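You operate a simulated robot arm through the tools that you are given. There is no shell and no other tool.

The job below is to be done with a simulated robot arm. You get a single attempt, and the scene is never put back.

JOB
Pour brake fluid into the yellow jug and oil into the green jug, each up to 100 ml.
Fine: put the blue cart's brake on first; bottle and brown can go back where they stood; leave the other cans; spill nothing. Set down upright: bottle, brown can.

It is judged by the outcome, as a careful person would: the job done as asked, and still so three seconds after it is handed in. It fails if anything else is knocked over, pushed out of place, dropped, spilled or broken.

ROBOT AND FRAMES
A 7-joint arm with a two-finger parallel gripper, fixed in place. Base frame: the origin is at the foot of the arm, x ahead of it, y to its left, z up; the work surface is at about z = 800. Units: mm, degrees, N and s.
With the tool pointing down near the work surface it reaches from about 300 to 720 mm from the base axis. Its first joint turns from -166.0 to 166.0 degrees. Payload 1.57 kg.
The TCP is the grasp point between the finger pads, 30 mm short of the fingertips. In the tool frame z runs along the fingers and y along their closing line. Largest opening 80 mm; finger width 17, thickness 12; the body of the gripper, 40 by 82 mm, starts 80 mm behind the TCP.
Orientation is that of the tool frame in the base frame, as [roll, pitch, yaw] about the fixed x, y, z axes, in that order (R = Rz(yaw) Ry(pitch) Rx(roll)). With the fingers straight down and closing along the base's y, the tool's x points along the base's -x, its y along +y and its z along -z.

CONTROLS
- The arm moves only by the tool servo_tool. Its argument "increments" is a list of rows, each a list of 6 numbers: the shift along the tool's x, y, z in mm, then the turn, a rotation vector about the tool's x, y, z in rad. In form: [[tx, ty, tz, rx, ry, rz], ...]. A call has 1 to 20 rows; each row shifts and turns the commanded pose from where the row before left it, along the tool's axes as they then stand. "gripper" is the opening, from 0 (shut) to 1 (fully open), set as the call begins (left out, the last holds). Each row takes 0.2 s and may step no farther than 50 mm and 8.6 degrees from the row before; otherwise, or with a gripper value out of range, the whole call is refused. A pose out of reach is approached as far as the arm can. The call stops where the force on the tool passes 60 N (or 10 N more than at its start, if that is more) or the arm is blocked; 0.2 s more then pass. Each finger travels about 72 mm/s and halts on what it meets, pressing with about 26 N; the grip force reading is that of the motor and also rises with nothing between the fingers. The clock runs only during rows and for 0.2 s after the last one: add rows that do not move to give the fingers time. The reply holds the time, the measured pose of the TCP, the force on the tool along the base axes, the opening and the grip force, in the units named above and with some noise, with the torque about the TCP (base axes, N m) and any sound that the robot's microphone picked up, and new pictures: "views" is both (left out), scene, wrist or none.
- Cameras (640 x 400 px; columns grow to the right, rows downward): "scene" is fixed at [49.6, 651.1, 1559.8]; the picture's right is [-0.98, -0.20, 0.00], its down [-0.13, 0.62, -0.77] and it looks along [0.16, -0.76, -0.63] (base axes); focal length 243 px, centre (320, 200). "wrist" rides on the gripper at [72, -7, -122] in the tool frame; the picture's right is [0.09, 1.00, 0.00], its down [-0.84, 0.08, -0.54] and it looks along [-0.54, 0.05, 0.84] (tool axes); focal length 238 px, centre (320, 200). There is no depth. A picture from a camera that has moved, and an enlarged one, comes with that camera's place and axes in the base frame and with its lens.
- move_column(by): slides the trunk up (or, below 0, down) by that many mm; the arm rides with it, the base frame stays. It gives what a move gives, with no picture.
- enlarge(camera, box): a new picture of the part [left, top, right, bottom] of that camera's present view, enlarged. The clock stands still meanwhile.
- close_job(): hands the job in; it is judged then, once.

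Nothing tells you positions but the pictures and the camera data. Unless the task says otherwise, let go and move clear before handing in.

The tools are called after "Emit:" as a command line: name --pt "numbers of a row" for each row, then --argument value for the rest, lists and objects as JSON in quotes. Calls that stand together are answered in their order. servo_tool: Moves the arm, as the interface text tells. Its arguments: {"type":"object","properties":{"increments":{"type":"array","items":{"type":"array","items":{"type":"number"}}},"gripper":{"type":"number"},"views":{"type":"string","enum":["both","scene","wrist","none"]}},"required":["increments"]} The other tools are called the same way: move_column (by) slides the trunk up or down; enlarge (camera, box) takes an enlarged picture of a part of a camera's view; close_job () hands the job in.

At the start:

```text
clock: 0.0
ee_pos: [412.3, -0.4, 1321.0]
ee_rot: [-180.0, 0.0, 180.0]
wrist_force: [-0.4, -0.5, 0.4]
wrist_torque: [-0.01, 0.0, 0.02]
width: 80.1
grip_force: 0.0
trunk travel left (down, up): [-50.0, 65.0]
```

scene: 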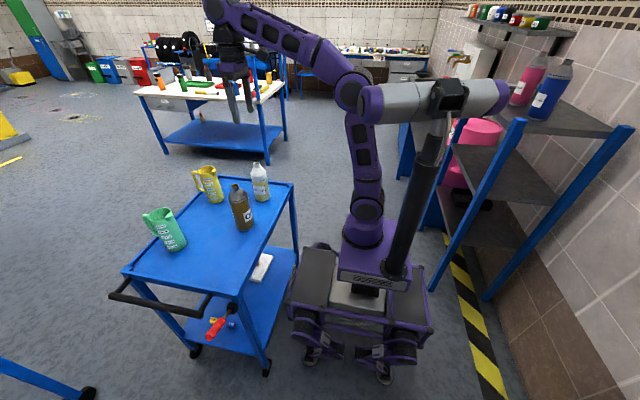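
wrist: 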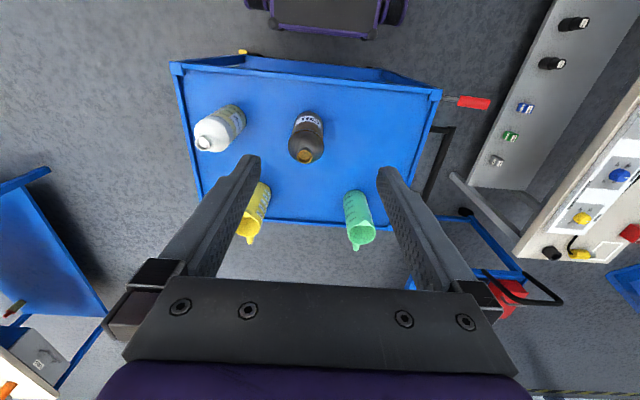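

I see a blue cart with a yellow jug, a green jug, a brown can/bottle and a clear/white bottle on it, and a red lever at the cart's side that may be the brake. I'll look closer before moving.

Emit:
enlarge --camera "scene" --box '[100, 140, 320, 280]'

Emit:
enlarge --camera "scene" --box '[90, 250, 310, 390]'

Emit:
enlarge --camera "wrist" --box '[160, 40, 520, 265]'

Emit:
enlarge --camera "wrist" --box '[420, 0, 640, 300]'

Emit:
enlarge --camera "scene" --box '[440, 0, 640, 130]'

```text
2.86 times, centred on (210, 210) of scene
camera zoom: at [49.6, 651.1, 1559.8], right [-0.98, -0.2, 0.0], down [-0.13, 0.62, -0.77], along [0.16, -0.76, -0.63], focal length 694 px, centre (634, 171)
```

zoom: 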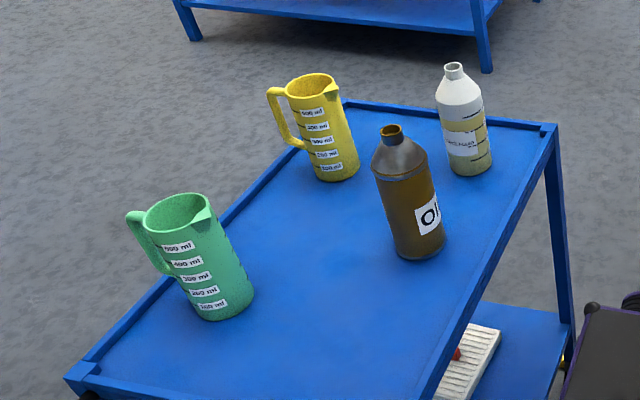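

```text
2.86 times, centred on (200, 320) of scene
camera zoom: at [49.6, 651.1, 1559.8], right [-0.98, -0.2, 0.0], down [-0.13, 0.62, -0.77], along [0.16, -0.76, -0.63], focal length 694 px, centre (663, -143)
```

zoom: 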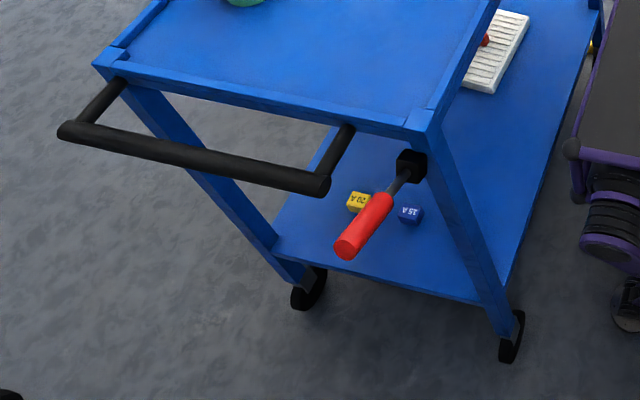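

```text
1.78 times, centred on (340, 152) of wrist
camera zoom: at [339.2, -8.6, 1442.6], right [-0.09, 1.0, 0.0], down [0.84, 0.08, 0.54], along [0.54, 0.05, -0.84], focal length 424 px, centre (284, 284)
```

zoom: 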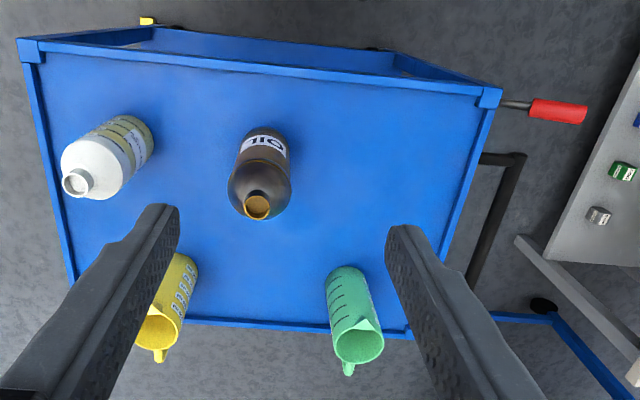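

```text
1.33 times, centred on (530, 150) of wrist
camera zoom: at [339.2, -8.6, 1442.6], right [-0.09, 1.0, 0.0], down [0.84, 0.08, 0.54], along [0.54, 0.05, -0.84], focal length 318 px, centre (40, 267)
```

zoom: 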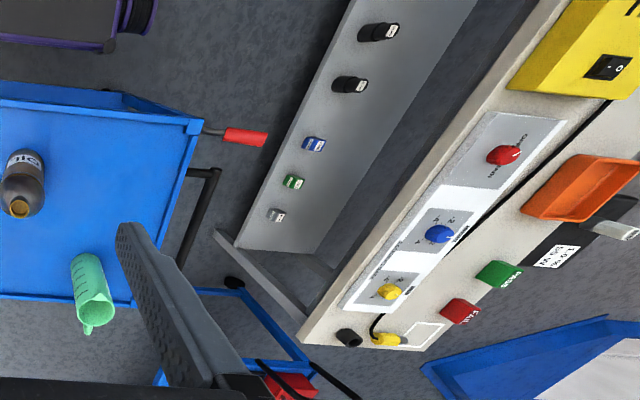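

```text
3.08 times, centred on (540, 65) of scene
camera zoom: at [49.6, 651.1, 1559.8], right [-0.98, -0.2, 0.0], down [-0.13, 0.62, -0.77], along [0.16, -0.76, -0.63], focal length 747 px, centre (-357, 615)
```

zoom: 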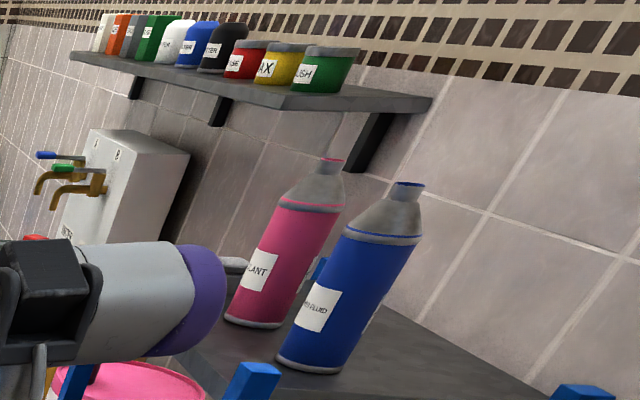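

The brown can reads OIL; I need to read the labels on the white bottle and the blue can before choosing which one holds brake fluid.

Emit:
enlarge --camera "scene" --box '[245, 155, 275, 210]'

Emit:
enlarge --camera "scene" --box '[525, 55, 580, 125]'

Emit:
enlarge --camera "wrist" --box '[185, 95, 255, 160]'

Emit:
enlarge --camera "scene" --box '[505, 45, 555, 115]'

Emit:
enlarge --camera "scene" --box '[180, 285, 250, 345]'

Emit:
enlarge --camera "scene" --box '[140, 200, 195, 260]'

Emit:
enlarge --camera "scene" --box '[185, 160, 235, 210]'

```text
7.27 times, centred on (260, 182) of scene
camera zoom: at [49.6, 651.1, 1559.8], right [-0.98, -0.2, 0.0], down [-0.13, 0.62, -0.77], along [0.16, -0.76, -0.63], focal length 1765 px, centre (756, 327)
```

zoom: 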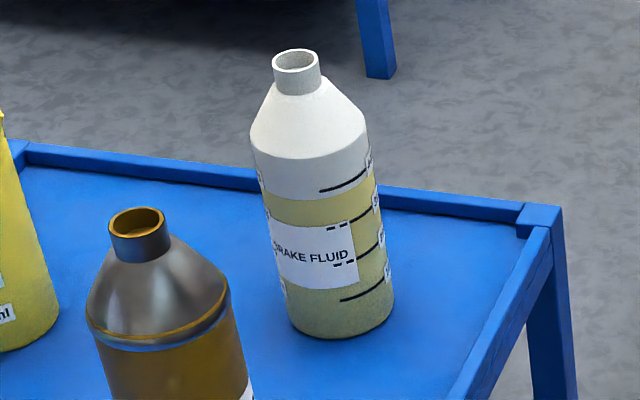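

```text
5.71 times, centred on (552, 90) of scene
camera zoom: at [49.6, 651.1, 1559.8], right [-0.98, -0.2, 0.0], down [-0.13, 0.62, -0.77], along [0.16, -0.76, -0.63], focal length 1387 px, centre (-1009, 829)
```

zoom: 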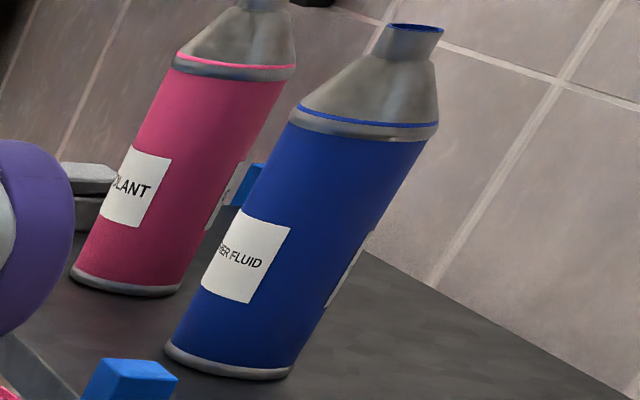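

```text
6.15 times, centred on (220, 128) of wrist
camera zoom: at [339.2, -8.6, 1442.6], right [-0.09, 1.0, 0.0], down [0.84, 0.08, 0.54], along [0.54, 0.05, -0.84], focal length 1467 px, centre (935, 646)
```

zoom: 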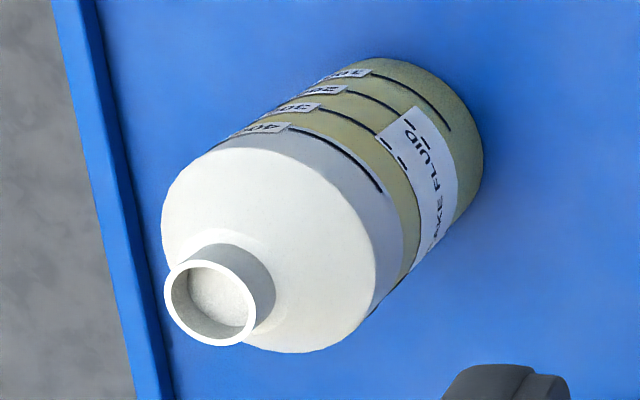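

```text
5.71 times, centred on (530, 80) of scene
camera zoom: at [49.6, 651.1, 1559.8], right [-0.98, -0.2, 0.0], down [-0.13, 0.62, -0.77], along [0.16, -0.76, -0.63], focal length 1387 px, centre (-880, 886)
```

zoom: 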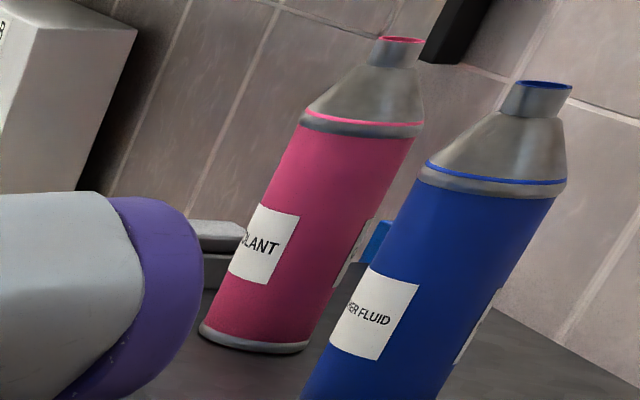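

```text
6.67 times, centred on (215, 315) of scene
camera zoom: at [49.6, 651.1, 1559.8], right [-0.98, -0.2, 0.0], down [-0.13, 0.62, -0.77], along [0.16, -0.76, -0.63], focal length 1618 px, centre (1020, -567)
```

zoom: 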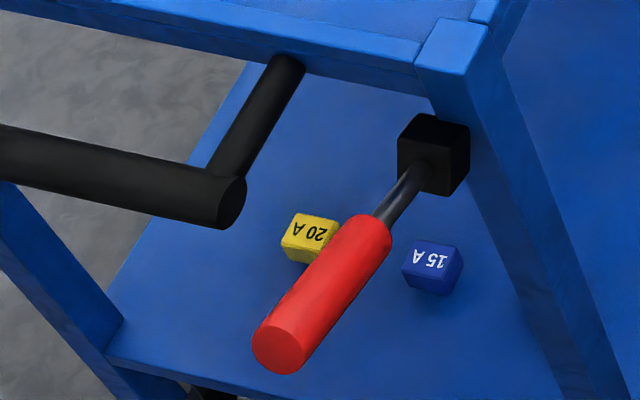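

```text
6.67 times, centred on (168, 230) of scene
camera zoom: at [49.6, 651.1, 1559.8], right [-0.98, -0.2, 0.0], down [-0.13, 0.62, -0.77], along [0.16, -0.76, -0.63], focal length 1618 px, centre (1337, 0)
```

zoom: 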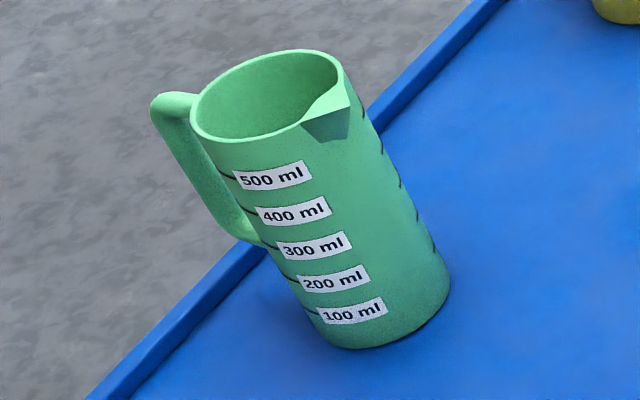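

```text
8.00 times, centred on (210, 185) of scene
camera zoom: at [49.6, 651.1, 1559.8], right [-0.98, -0.2, 0.0], down [-0.13, 0.62, -0.77], along [0.16, -0.76, -0.63], focal length 1942 px, centre (1200, 320)
```

zoom: 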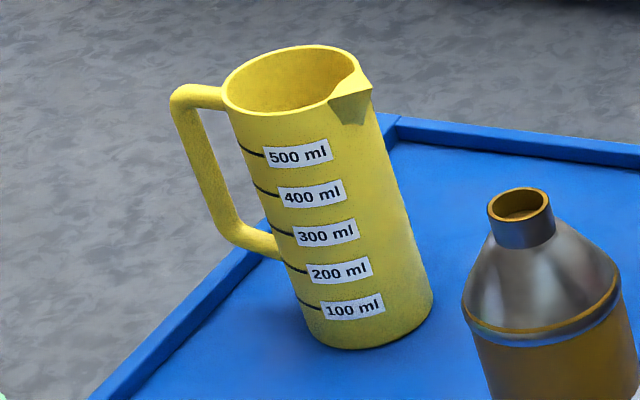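

I place the white BRAKE FLUID bottle near (522, -221) and the brown OIL can near (526, -23). The jugs are near (745, -160) and (746, 145), and the red brake lever is near y = 330–430. Next I move the wrist camera over to inspect the lever.

Emit:
servo_tool --pt "9 38 15 0 0 0" --pt "9 38 15 0 0 0" --pt "9 38 15 0 0 0" --pt "9 38 15 0 0 0" --pt "9 38 15 0 0 0" --pt "9 38 15 0 0 0" --pt "9 38 15 0 0 0" --pt "9 38 15 0 0 0" --pt "9 38 15 0 0 0" --pt "9 38 15 0 0 0"

```text
clock: 2.2
ee_pos: [321.8, 381.4, 1170.8]
ee_rot: [179.9, 0.0, -180.0]
wrist_force: [0.1, 0.5, -0.1]
wrist_torque: [0.06, -0.01, -0.01]
width: 79.9
grip_force: 0.1
trunk travel left (down, up): [-50.0, 65.0]
camera wrist: at [248.9, 371.6, 1292.4], right [-0.09, 1.0, 0.0], down [0.84, 0.08, 0.54], along [0.54, 0.05, -0.84], focal length 238 px, centre (320, 200)
```

scene: 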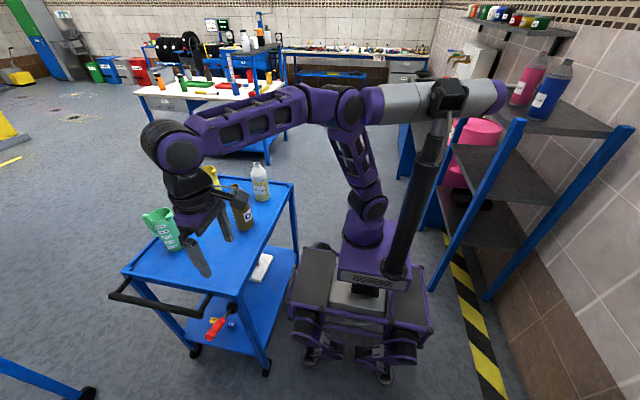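
wrist: 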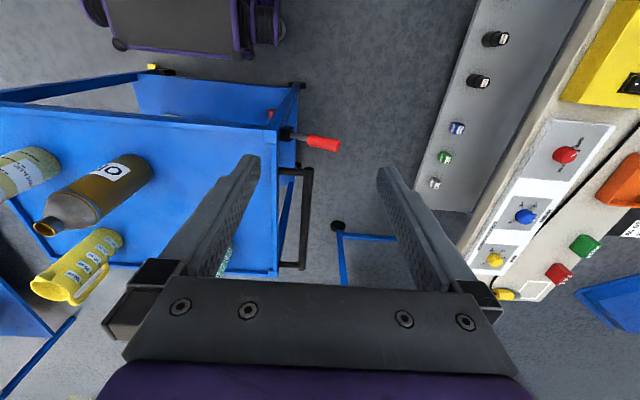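

The lever is in the wrist view, beside the near-left leg of the cart. I'll enlarge it.

Emit:
enlarge --camera "wrist" --box '[255, 70, 365, 190]'

Emit:
enlarge --camera "wrist" --box '[90, 50, 330, 200]'

Emit:
enlarge --camera "scene" --box '[170, 280, 290, 380]'

```text
3.33 times, centred on (310, 130) of wrist
camera zoom: at [248.9, 371.6, 1292.4], right [-0.09, 1.0, 0.0], down [0.84, 0.08, 0.54], along [0.54, 0.05, -0.84], focal length 794 px, centre (353, 433)
```

zoom: 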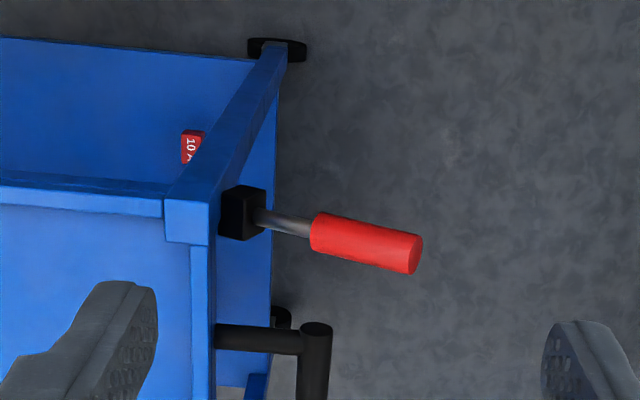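

```text
2.67 times, centred on (210, 125) of wrist
camera zoom: at [248.9, 371.6, 1292.4], right [-0.09, 1.0, 0.0], down [0.84, 0.08, 0.54], along [0.54, 0.05, -0.84], focal length 636 px, centre (613, 400)
```

zoom: 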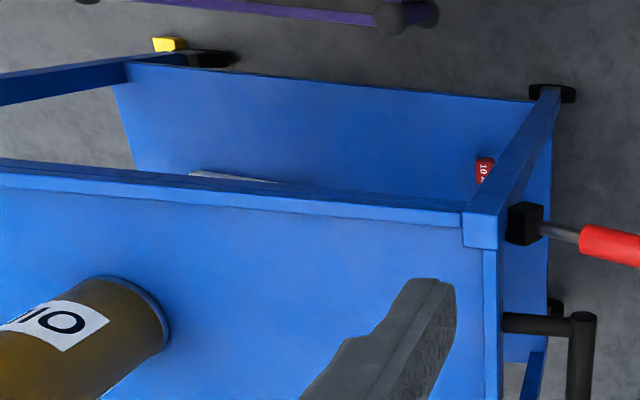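

```text
4.00 times, centred on (230, 330) of scene
camera zoom: at [49.6, 651.1, 1559.8], right [-0.98, -0.2, 0.0], down [-0.13, 0.62, -0.77], along [0.16, -0.76, -0.63], focal length 971 px, centre (680, -320)
```

zoom: 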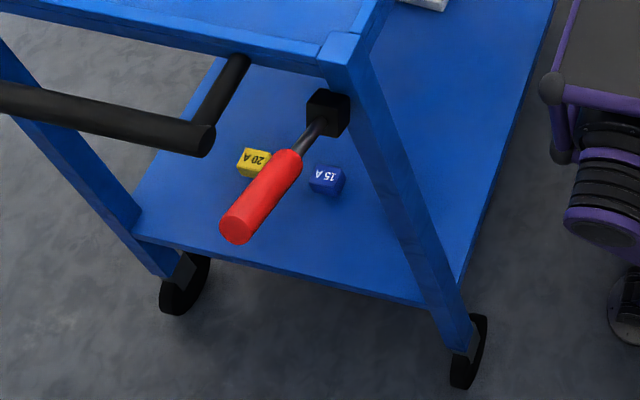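

The red lever carries no label, and there is also a small yellow object near the far caster. I'll check what that is before assuming the lever is the brake.

Emit:
enlarge --camera "wrist" --box '[130, 50, 190, 90]'

Emit:
enlarge --camera "scene" --box '[270, 220, 330, 280]'

Emit:
enlarge --camera "scene" --box '[180, 330, 290, 400]'

```text
10.00 times, centred on (160, 70) of wrist
camera zoom: at [248.9, 371.6, 1292.4], right [-0.09, 1.0, 0.0], down [0.84, 0.08, 0.54], along [0.54, 0.05, -0.84], focal length 2384 px, centre (1920, 1500)
```

zoom: 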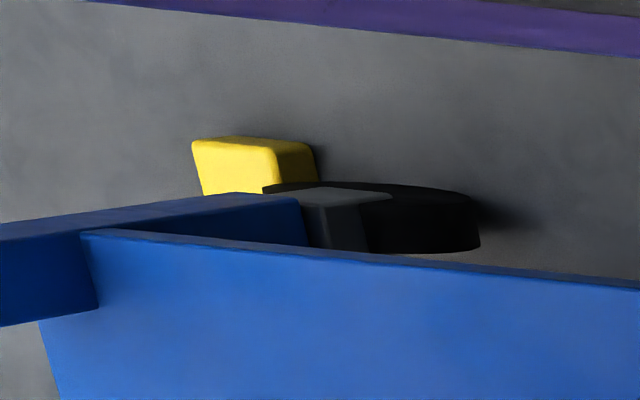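

```text
6.67 times, centred on (300, 250) of scene
camera zoom: at [49.6, 651.1, 1559.8], right [-0.98, -0.2, 0.0], down [-0.13, 0.62, -0.77], along [0.16, -0.76, -0.63], focal length 1618 px, centre (453, -133)
```

zoom: 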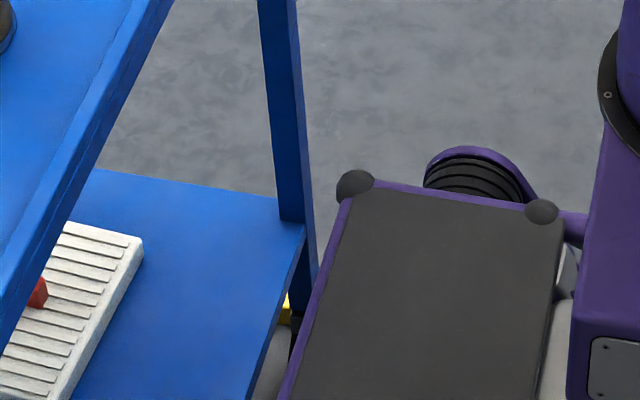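

```text
5.71 times, centred on (235, 365) of scene
camera zoom: at [49.6, 651.1, 1559.8], right [-0.98, -0.2, 0.0], down [-0.13, 0.62, -0.77], along [0.16, -0.76, -0.63], focal length 1387 px, centre (806, -743)
```

zoom: 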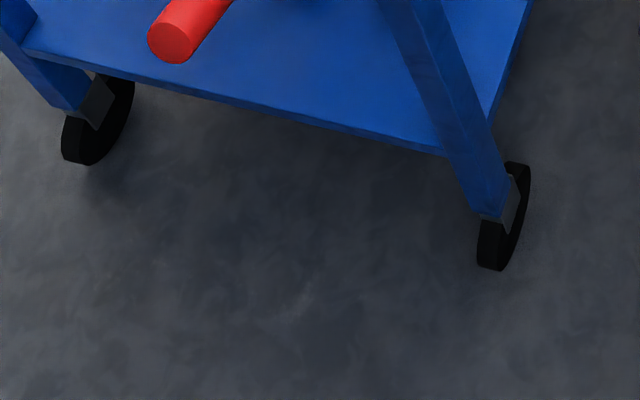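

The yellow block is down on the floor by a caster, so I take the red lever as the brake. It pivots near (420, 315, 762) and points outward and about 25° upward. I'll turn the gripper to close along x and come in above the handle.

Emit:
servo_tool --pt "0 0 0 0 0 0.1428" --pt "0 0 0 0 0 0.1428" --pt "0 0 0 0 0 0.1428" --pt "0 0 0 0 0 0.1428" --pt "0 0 0 0 0 0.1428" --pt "0 0 0 0 0 0.1428" --pt "0 0 0 0 0 0.1428" --pt "0 0 0 0 0 0.1428" --pt "0 0 0 0 0 0.1428" --pt "0 0 0 0 0 0.1428" --pt "0 0 0 0 0 0.1428" --pt "2.5 16.3 36.8 0 0 0" --pt "2.5 16.3 36.8 0 0 0" --pt "2.5 16.3 36.8 0 0 0" --pt "2.5 16.3 36.8 0 0 0" --pt "2.5 16.3 36.8 0 0 0" --pt "2.5 16.3 36.8 0 0 0"

```text
clock: 5.8
ee_pos: [419.8, 396.0, 950.3]
ee_rot: [-180.0, 0.1, 90.0]
wrist_force: [-0.6, -0.5, -0.2]
wrist_torque: [-0.01, -0.03, -0.04]
width: 80.0
grip_force: 0.0
trunk travel left (down, up): [-50.0, 65.0]
camera wrist: at [412.9, 465.3, 1071.6], right [1.0, 0.09, 0.0], down [0.08, -0.84, 0.54], along [0.05, -0.54, -0.84], focal length 238 px, centre (320, 200)
```

scene: 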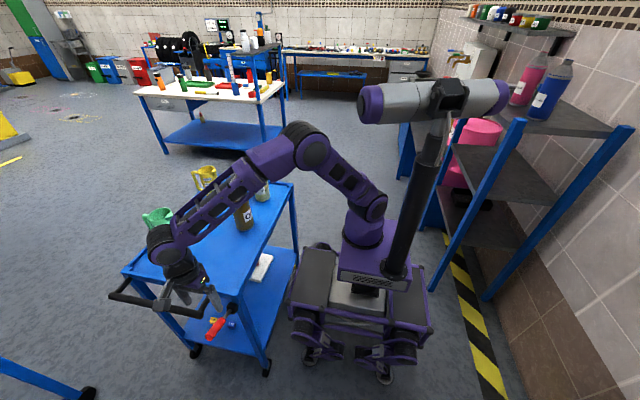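
wrist: 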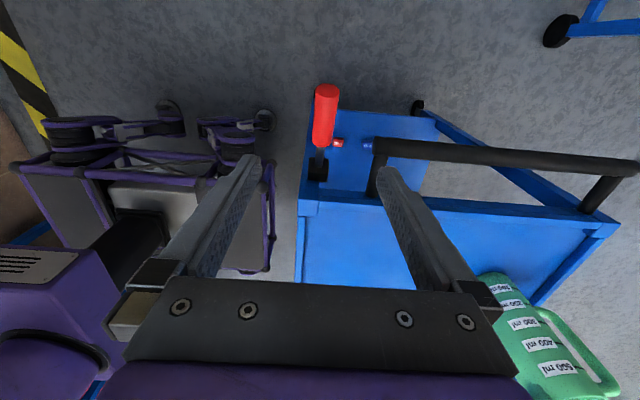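

Emit:
enlarge --camera "wrist" --box '[270, 70, 400, 210]'

```text
2.86 times, centred on (335, 140) of wrist
camera zoom: at [412.9, 465.3, 1071.6], right [1.0, 0.09, 0.0], down [0.08, -0.84, 0.54], along [0.05, -0.54, -0.84], focal length 681 px, centre (277, 371)
```

zoom: 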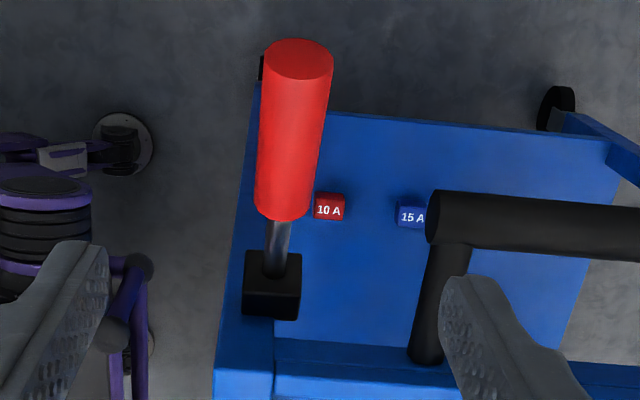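

The handle axis is at x ≈ 421, 26 mm thick, and the push-bar starts at x ≈ 495, so the open fingers fit. I'll descend around the handle, with no label in sight to say which way is on.

Emit:
servo_tool --pt "0.4 0.4 30 0 0 0" --pt "0.4 0.4 30 0 0 0" --pt "0.4 0.4 30 0 0 0" --pt "0.4 0.4 30 0 0 0" --pt "0.4 0 26 0 0 0" --views "both"

Emit:
servo_tool --pt "0 0 0 0 0 0" --pt "0 0 0 0 0 0" --pt "0 0 0 0 0 0" --pt "0 0 0 0 0 0" --gripper 0.1

```text
clock: 7.0
ee_pos: [419.6, 397.0, 805.0]
ee_rot: [-180.0, 0.0, 90.0]
wrist_force: [0.0, -0.3, -0.2]
wrist_torque: [0.0, 0.01, 0.02]
width: 80.3
grip_force: 0.1
trunk travel left (down, up): [-50.0, 65.0]
camera wrist: at [413.5, 467.0, 925.3], right [1.0, 0.09, 0.0], down [0.08, -0.84, 0.54], along [0.05, -0.54, -0.84], focal length 238 px, centre (320, 200)
```

scene: 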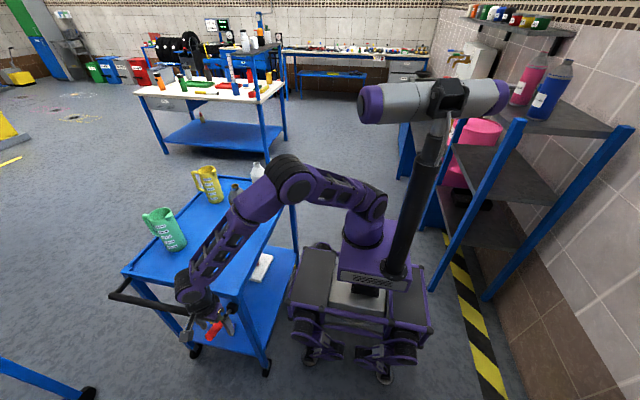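
wrist: 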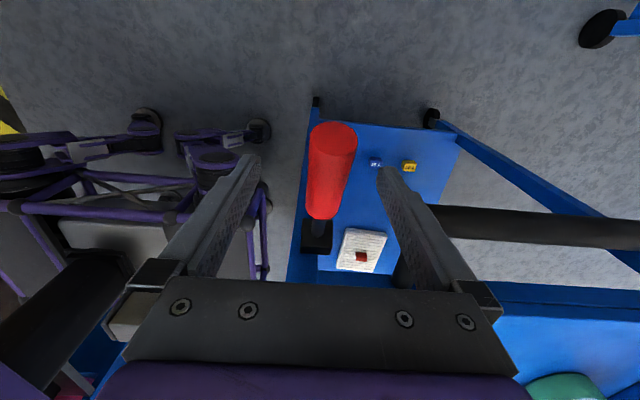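

```text
clock: 8.0
ee_pos: [425.1, 395.7, 803.4]
ee_rot: [179.7, -0.1, 89.9]
wrist_force: [28.2, 5.0, -4.7]
wrist_torque: [0.24, -0.19, -0.36]
width: 25.2
grip_force: 36.4
trunk travel left (down, up): [-50.0, 65.0]
camera wrist: at [417.3, 466.6, 925.6], right [1.0, 0.09, 0.0], down [0.07, -0.84, 0.54], along [0.05, -0.54, -0.84], focal length 238 px, centre (320, 200)
```

scene: 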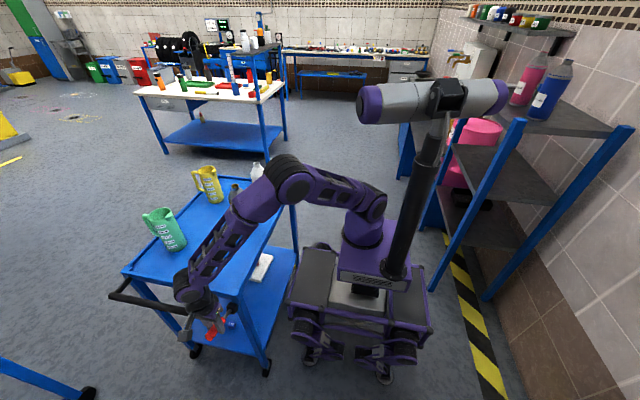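
wrist: 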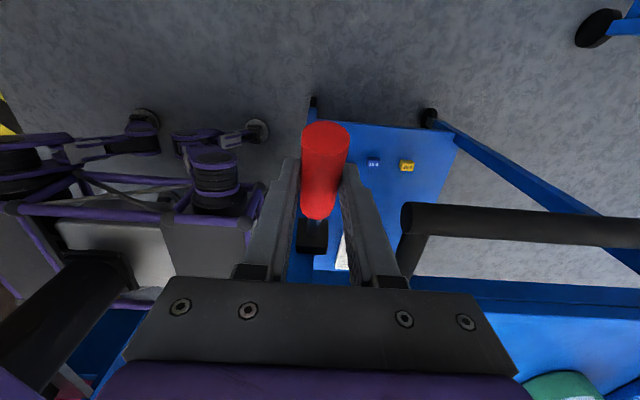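

The fingers hold the handle, but there is a 28 N side load because it sits about 5 mm further out in x. I'll shift to relieve it.

Emit:
servo_tool --pt "0 3 0 0 0 0" --pt "0 3 0 0 0 0" --pt "0 0 0 0 0 0" --views "none"

```text
clock: 8.8
ee_pos: [424.6, 397.9, 803.9]
ee_rot: [-179.8, 0.1, 90.1]
wrist_force: [3.1, -2.0, 7.5]
wrist_torque: [-0.9, 0.33, -0.37]
width: 25.3
grip_force: 36.6
trunk travel left (down, up): [-50.0, 65.0]
```

Side load is down to about 3 N. Now I test gently which way the lever moves, first a few millimetres downward along its arc.

Emit:
servo_tool --pt "1.2 0 2.7 0 0 0" --pt "1.2 0 2.7 0 0 0" --pt "0 0 0 0 0 0" --views "none"

```text
clock: 9.6
ee_pos: [425.3, 399.1, 799.7]
ee_rot: [-180.0, 0.0, 90.1]
wrist_force: [-10.1, -4.4, 7.8]
wrist_torque: [-0.93, 0.43, -0.32]
width: 25.3
grip_force: 36.5
trunk travel left (down, up): [-50.0, 65.0]
```

It moved about 4 mm down against about 8 N. I'll test upward past the start point to see whether that way is stopped.

Emit:
servo_tool --pt "-1.2 0 -2.7 0 0 0" --pt "-1.2 0 -2.7 0 0 0" --pt "0 0 0 0 0 0" --views "none"

Emit:
servo_tool --pt "-1.2 0 -2.7 0 0 0" --pt "-1.2 0 -2.7 0 0 0" --pt "0 0 0 0 0 0" --views "wrist"

```text
clock: 10.4
ee_pos: [425.7, 397.5, 804.3]
ee_rot: [-179.8, 0.1, 90.1]
wrist_force: [-14.6, 2.2, -12.6]
wrist_torque: [0.86, 0.38, -0.42]
width: 25.0
grip_force: 37.1
trunk travel left (down, up): [-50.0, 65.0]
```

```text
clock: 11.2
ee_pos: [424.5, 394.6, 808.4]
ee_rot: [-179.8, 0.3, 90.1]
wrist_force: [-18.6, 8.4, -27.7]
wrist_torque: [0.08, 0.5, -0.55]
width: 25.4
grip_force: 36.6
trunk travel left (down, up): [-50.0, 65.0]
camera wrist: at [418.4, 466.1, 929.0], right [1.0, 0.09, 0.0], down [0.08, -0.84, 0.54], along [0.05, -0.54, -0.84], focal length 238 px, centre (320, 200)
```

wrist: 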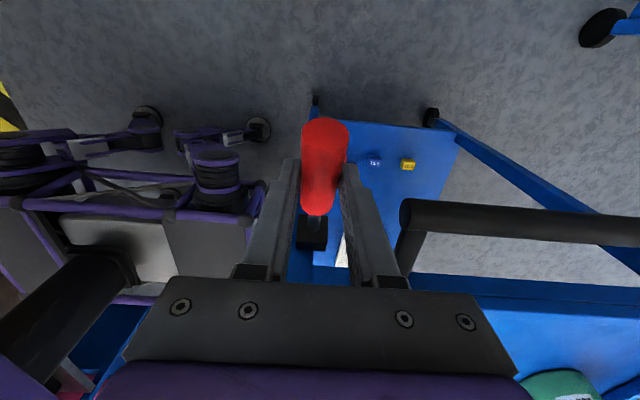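

Upward the force climbs quickly, so that is the stop it started at; the lever is free downward, so "on" is down. I'll follow the arc down.

Emit:
servo_tool --pt "2.4 -2 5.4 0 0 0" --pt "3.8 0 8.9 0 0 0" --pt "2.9 0 9.3 0 0 0" --pt "1.8 0 9.5 0 0 0" --pt "0.8 0 9.7 0 0 0" --pt "0 0 0 0 0 0" --views "none"

Emit:
servo_tool --pt "-0.1 0 9.7 0 0 0" --pt "-1.2 0 9.6 0 0 0" --pt "0 0 0 0 0 0"

```text
clock: 12.6
ee_pos: [423.9, 405.9, 768.1]
ee_rot: [179.9, 0.0, 90.0]
wrist_force: [-10.6, 2.9, 6.0]
wrist_torque: [-0.65, 0.23, -0.34]
width: 25.3
grip_force: 37.4
trunk travel left (down, up): [-50.0, 65.0]
```

```text
clock: 13.4
ee_pos: [425.5, 405.3, 748.8]
ee_rot: [180.0, -0.1, 90.0]
wrist_force: [-4.1, 7.0, 9.3]
wrist_torque: [-0.94, -0.02, -0.5]
width: 25.1
grip_force: 37.0
trunk travel left (down, up): [-50.0, 65.0]
camera wrist: at [417.5, 475.1, 870.1], right [1.0, 0.09, 0.0], down [0.08, -0.84, 0.54], along [0.05, -0.54, -0.84], focal length 238 px, centre (320, 200)
```

scene: 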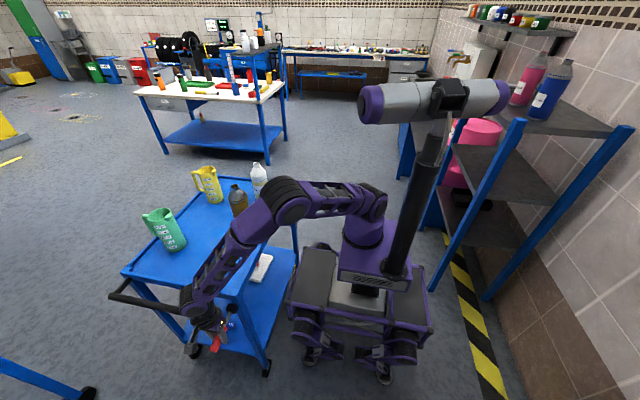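
wrist: 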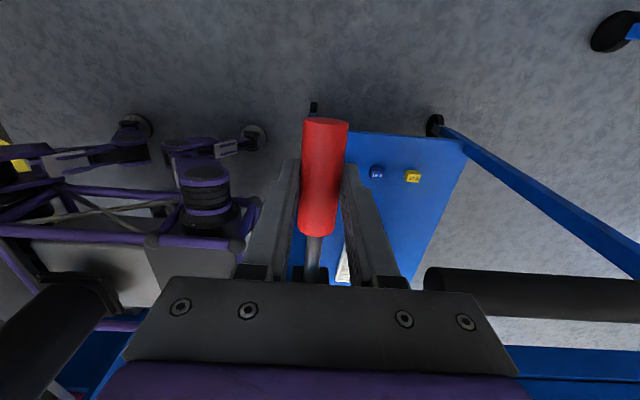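

The lever follows down freely at about 8 N. I'll continue until the lower stop.

Emit:
servo_tool --pt "-2.4 0 9.4 0 0 0" --pt "-3.1 0 9.2 0 0 0" --pt "0 0 0 0 0 0" --views "none"

Emit:
servo_tool --pt "-4.1 0 8.8 0 0 0" --pt "0 0 0 0 0 0"

```text
clock: 14.2
ee_pos: [425.1, 398.5, 728.3]
ee_rot: [-179.9, 0.1, 90.0]
wrist_force: [1.2, 3.6, 0.3]
wrist_torque: [-0.23, 0.09, 0.29]
width: 25.3
grip_force: 36.6
trunk travel left (down, up): [-50.0, 65.0]
```

```text
clock: 14.8
ee_pos: [425.2, 395.7, 720.2]
ee_rot: [179.8, -0.1, 90.0]
wrist_force: [1.1, 8.5, 6.7]
wrist_torque: [-0.69, 0.18, 0.43]
width: 25.4
grip_force: 36.7
trunk travel left (down, up): [-50.0, 65.0]
camera wrist: at [417.6, 465.5, 842.5], right [1.0, 0.09, 0.0], down [0.08, -0.84, 0.54], along [0.05, -0.54, -0.84], focal length 238 px, centre (320, 200)
```

scene: 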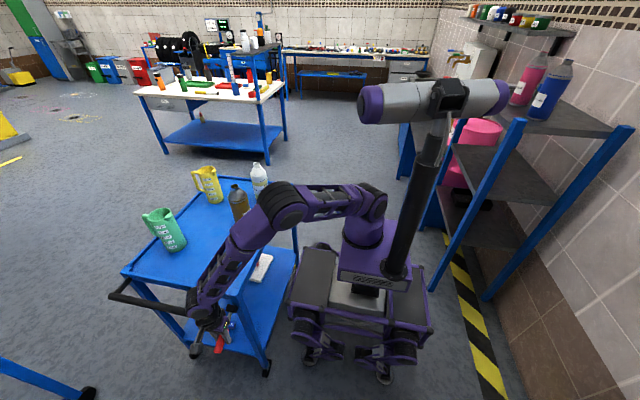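
wrist: 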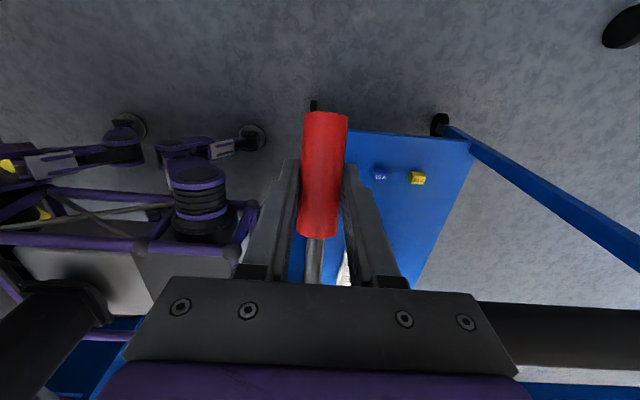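

No stop yet at roughly −27°. I'll go on in small steps.

Emit:
servo_tool --pt "-3.5 0 8.4 0 0 0" --pt "0 0 0 0 0 0" --views "none"

Emit:
servo_tool --pt "-5.5 0 7.8 0 0 0" --pt "0 0 0 0 0 0" --views "wrist"

```text
clock: 15.4
ee_pos: [425.2, 392.4, 712.8]
ee_rot: [-180.0, 0.1, 90.0]
wrist_force: [0.7, 5.3, 13.2]
wrist_torque: [-0.2, 0.23, 0.17]
width: 25.7
grip_force: 37.3
trunk travel left (down, up): [-50.0, 65.0]
```

```text
clock: 16.0
ee_pos: [425.3, 388.6, 707.2]
ee_rot: [179.8, -0.2, 90.0]
wrist_force: [4.6, 17.5, 22.7]
wrist_torque: [-0.06, 0.32, 0.63]
width: 25.5
grip_force: 36.7
trunk travel left (down, up): [-50.0, 65.0]
camera wrist: at [417.3, 457.6, 827.4], right [1.0, 0.09, 0.0], down [0.08, -0.84, 0.54], along [0.05, -0.54, -0.84], focal length 238 px, centre (320, 200)
```

wrist: 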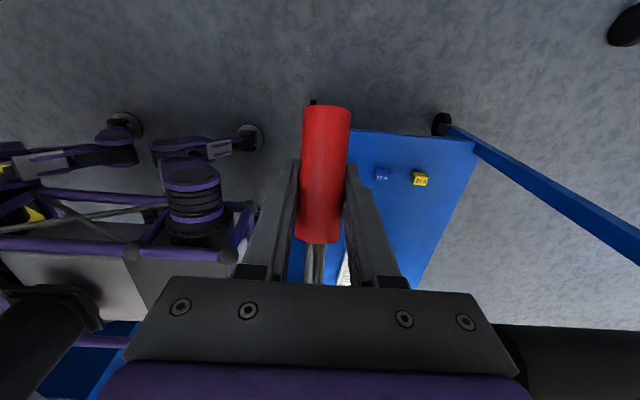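

The force now reaches 28 N directly against the lever's travel, so it is at its lower stop. I'll relieve, let go, and check that it stays.

Emit:
servo_tool --pt "2.5 0 -4 0 0 0" --pt "0 0 0 0 0 0" --views "none"

Emit:
servo_tool --pt "0 0 0 0 0 0" --pt "0 0 0 0 0 0" --pt "0 0 0 0 0 0" --gripper 0.75 --views "wrist"

```text
clock: 16.6
ee_pos: [424.7, 387.6, 706.0]
ee_rot: [-179.9, 0.1, 90.0]
wrist_force: [8.2, 11.5, -6.3]
wrist_torque: [0.5, -0.33, -0.38]
width: 25.1
grip_force: 36.7
trunk travel left (down, up): [-50.0, 65.0]
```

```text
clock: 17.4
ee_pos: [425.2, 388.1, 708.3]
ee_rot: [180.0, 0.0, 89.9]
wrist_force: [0.4, 0.6, -0.7]
wrist_torque: [-0.01, 0.03, 0.02]
width: 59.9
grip_force: 0.0
trunk travel left (down, up): [-50.0, 65.0]
camera wrist: at [417.5, 458.6, 829.2], right [1.0, 0.09, 0.0], down [0.08, -0.84, 0.54], along [0.05, -0.54, -0.84], focal length 238 px, centre (320, 200)
```

wrist: 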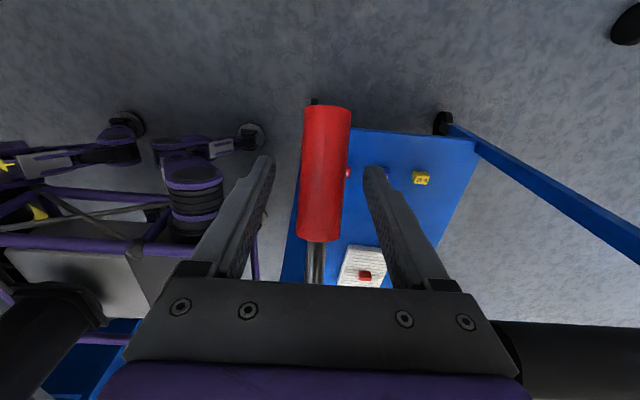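

The lever stayed down. I'll lift straight up and look at it again.

Emit:
servo_tool --pt "0 0 -30 0 0 0" --pt "0 0 -45 0 0 0" --pt "0 0 -45 0 0 0" --pt "0 0 -45 0 0 0" --pt "0 0 -45 0 0 0" --pt "0 0 -45 0 0 0"

Emit:
enlarge --camera "scene" --box '[170, 280, 290, 380]'

Emit:
enlarge --camera "wrist" --box '[260, 60, 420, 220]'

```text
clock: 18.8
ee_pos: [425.2, 389.0, 964.9]
ee_rot: [-180.0, 0.0, 90.1]
wrist_force: [0.1, -0.2, 0.3]
wrist_torque: [-0.01, 0.0, 0.01]
width: 60.1
grip_force: 0.0
trunk travel left (down, up): [-50.0, 65.0]
camera wrist: at [418.3, 459.2, 1084.7], right [1.0, 0.09, 0.0], down [0.08, -0.84, 0.54], along [0.05, -0.54, -0.84], focal length 238 px, centre (320, 200)
```

scene: 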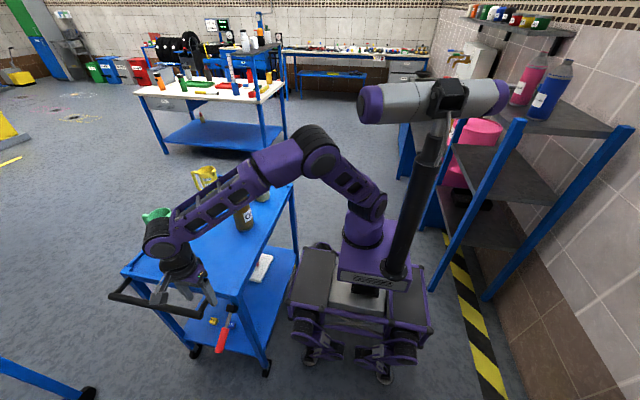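
wrist: 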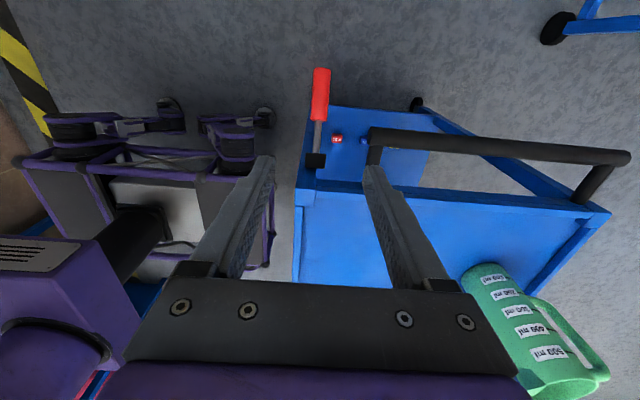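

```text
4.00 times, centred on (230, 330) of scene
camera zoom: at [49.6, 651.1, 1559.8], right [-0.98, -0.2, 0.0], down [-0.13, 0.62, -0.77], along [0.16, -0.76, -0.63], focal length 971 px, centre (680, -320)
```

zoom: 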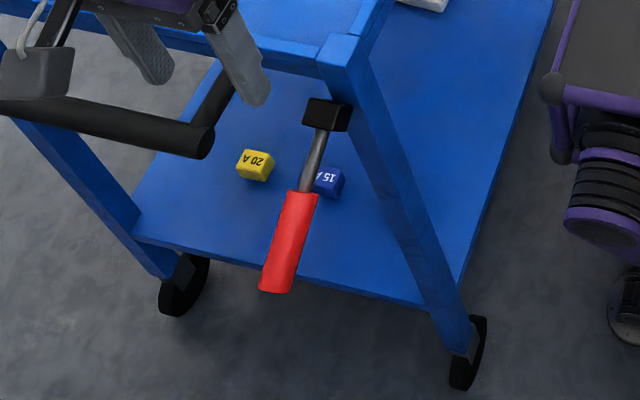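

```text
2.50 times, centred on (340, 140) of wrist
camera zoom: at [418.3, 459.2, 1084.7], right [1.0, 0.09, 0.0], down [0.08, -0.84, 0.54], along [0.05, -0.54, -0.84], focal length 596 px, centre (270, 350)
```

zoom: 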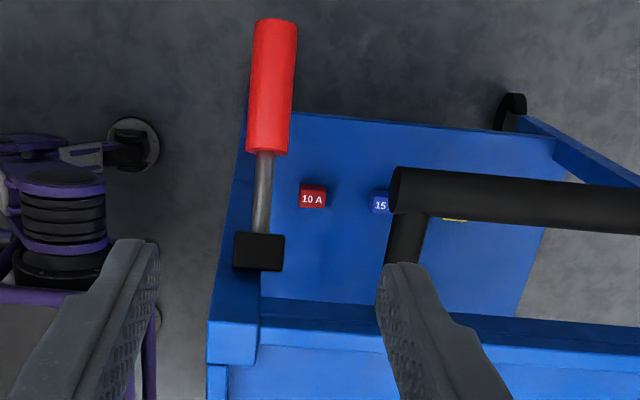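

The lever now sits about 30° below horizontal, mirroring its starting angle, and it holds, so I take the brake as on. Next I go over to the bottle side, high up, and turn the hand so it can point forward with the camera on top.

Emit:
servo_tool --pt "0 -6 -40 0 0 0" --pt "-10 -6 -40 0 0 0" --pt "-40 -6 -30 0 0 0.12" --pt "-44 -6 -25 0 0 0.12" --pt "-41 -6 -14 0 0 0.12" --pt "-41 -5.8 -14 0 0 0.12" --views "none" --gripper 1.0

```text
refused: row 3 steps farther than a row can; nothing moved
```

Emit:
servo_tool --pt "0 0 -45 0 0 0" --pt "0 0 -45 0 0 0" --pt "-42 -6 -12 0 0 0" --pt "-42 -6 -12 0 0 0" --pt "-42 -6 -12 0 0 0" --pt "-42 -6 -12 0 0 0" --pt "-42 -6 -12 0 0 0" --pt "-42 -6 -12 0 0 0" --pt "-42 -6 -12 0 0 0" --pt "-42 -6 -12 0 0 0" --pt "-42 -6 -12 0 0 0" --views "none" --gripper 1.0

Emit:
servo_tool --pt "0 0 0 0 0 0.1428" --pt "0 0 0 0 0 0.1428" --pt "0 0 0 0 0 0.1428" --pt "0 0 0 0 0 0.1428" --pt "0 0 0 0 0 0.1428" --pt "0 0 0 0 0 0.1428" --pt "0 0 0 0 0 0.1428" --pt "0 0 0 0 0 0.1428" --pt "0 0 0 0 0 0.1428" --pt "0 0 0 0 0 0.1428" --pt "0 0 0 0 0 0.1428"

```text
clock: 20.2
ee_pos: [410.4, 222.7, 1023.9]
ee_rot: [-172.8, 7.0, 89.4]
wrist_force: [0.8, 0.4, -0.9]
wrist_torque: [-0.05, -0.02, 0.03]
width: 80.0
grip_force: 0.1
trunk travel left (down, up): [-50.0, 65.0]
stopped in row 7: the arm was blocked; the commanded pose is now the measured one
```

```text
clock: 22.6
ee_pos: [408.8, 224.0, 1029.2]
ee_rot: [173.5, 6.6, -1.1]
wrist_force: [-0.5, -0.2, -0.2]
wrist_torque: [0.05, -0.03, -0.02]
width: 80.2
grip_force: 0.1
trunk travel left (down, up): [-50.0, 65.0]
camera wrist: at [493.5, 241.8, 1139.4], right [0.09, -0.99, 0.1], down [-0.77, 0.0, 0.64], along [-0.64, -0.13, -0.76], focal length 238 px, centre (320, 200)
```

scene: 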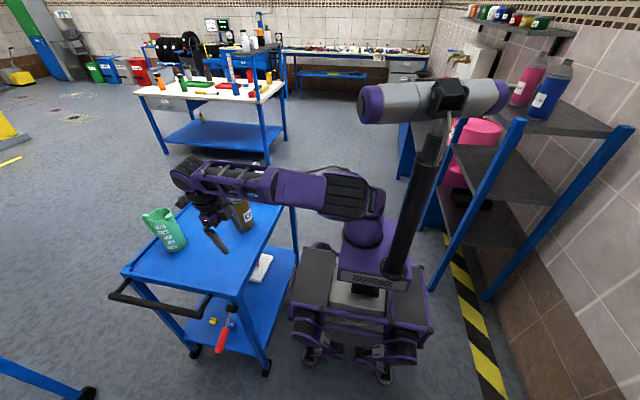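
wrist: 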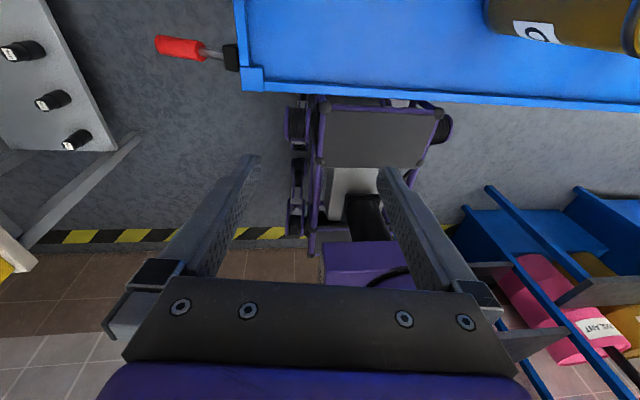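

The arm was briefly blocked by its own geometry with a 7° tilt, nothing was touched, and the yaw turn succeeded. Now I pitch the hand forward about the wrist so the fingers point along +x.

Emit:
servo_tool --pt "33 0 -20 0.02 0.1407 0" --pt "35 0 0 0.02 0.1407 0" --pt "35 0 0 0.02 0.1407 0" --pt "35 0 0 0.02 0.1407 0" --pt "35 0 0 0.02 0.1407 0" --pt "35 0 0 0.01 0.1407 0" --pt "35 0 0 0 0.1407 0" --pt "35 0 0 0 0.1407 0" --pt "35 0 0 0 0.1407 0" --pt "35 0 0 0 0.1407 0" --pt "35 0 0 0 0.1407 0" --pt "35 0 0 0 0.1407 0"

```text
clock: 25.2
ee_pos: [703.2, 232.1, 1277.5]
ee_rot: [92.0, -89.3, 89.2]
wrist_force: [-0.5, -0.3, -0.9]
wrist_torque: [0.01, 0.01, -0.04]
width: 80.0
grip_force: 0.1
trunk travel left (down, up): [-50.0, 65.0]
camera wrist: at [581.3, 235.5, 1347.6], right [0.02, -0.99, 0.1], down [-0.54, -0.1, -0.84], along [0.84, -0.04, -0.54], focal length 238 px, centre (320, 200)
```

scene: 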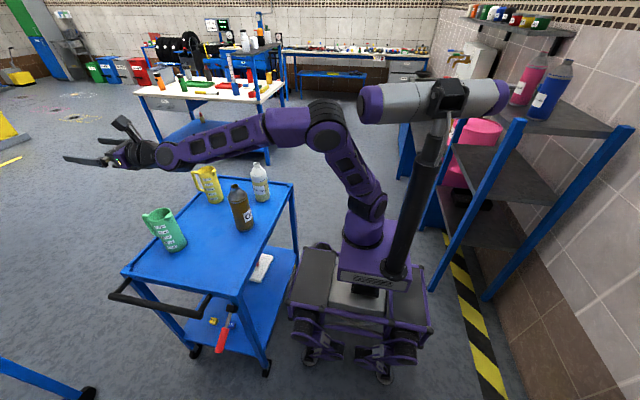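
wrist: 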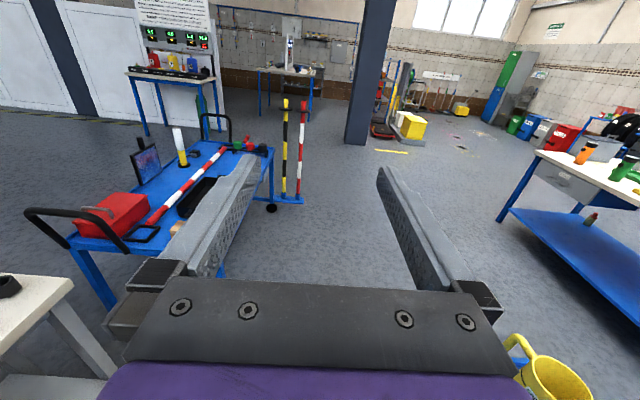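

The hand now points forward with the camera above. I'll swing over in front of and above the brake fluid bottle, well clear of its top (z ≈ 1001).

Emit:
servo_tool --pt "-12 34.8 -20 0 0 0" --pt "-12 34.8 -20 0 0 0" --pt "-12 34.8 -20 0 0 0" --pt "-12 34.8 -20 0 0 0" --pt "-12 34.8 -20 0 0 0" --pt "-12 34.8 -20 0 0 0" --pt "-12 34.8 -20 0 0 0" --pt "-12 34.8 -20 0 0 0" --pt "-12 34.8 -20 0 0 0" --pt "-12 34.8 -20 0 0 0" --pt "-12 34.8 -20 0 0 0" --pt "-12 34.8 -20 0 0 0" --pt "-12 34.8 -20 0 0 0"

```text
clock: 28.0
ee_pos: [457.6, -219.5, 1126.5]
ee_rot: [104.2, -89.3, 77.0]
wrist_force: [-0.4, 0.1, 0.4]
wrist_torque: [-0.03, 0.01, 0.0]
width: 79.8
grip_force: 0.0
out of reach, approached as far as the arm can: row 6
trunk travel left (down, up): [-50.0, 65.0]
camera wrist: at [335.7, -217.3, 1197.3], right [0.02, -0.99, 0.1], down [-0.54, -0.1, -0.83], along [0.84, -0.04, -0.54], focal length 238 px, centre (320, 200)
```

scene: 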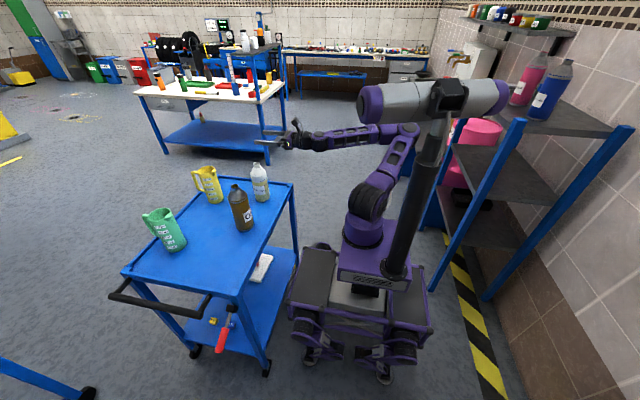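
wrist: 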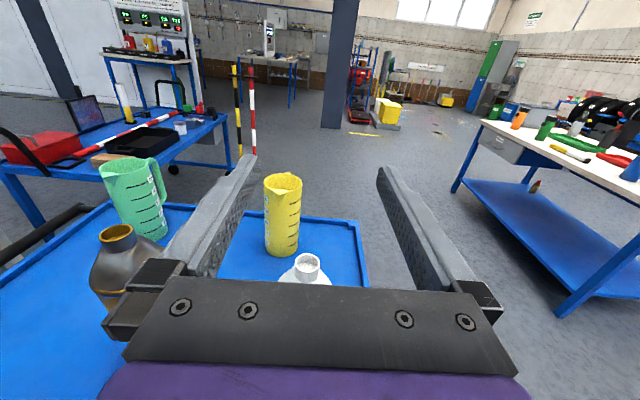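

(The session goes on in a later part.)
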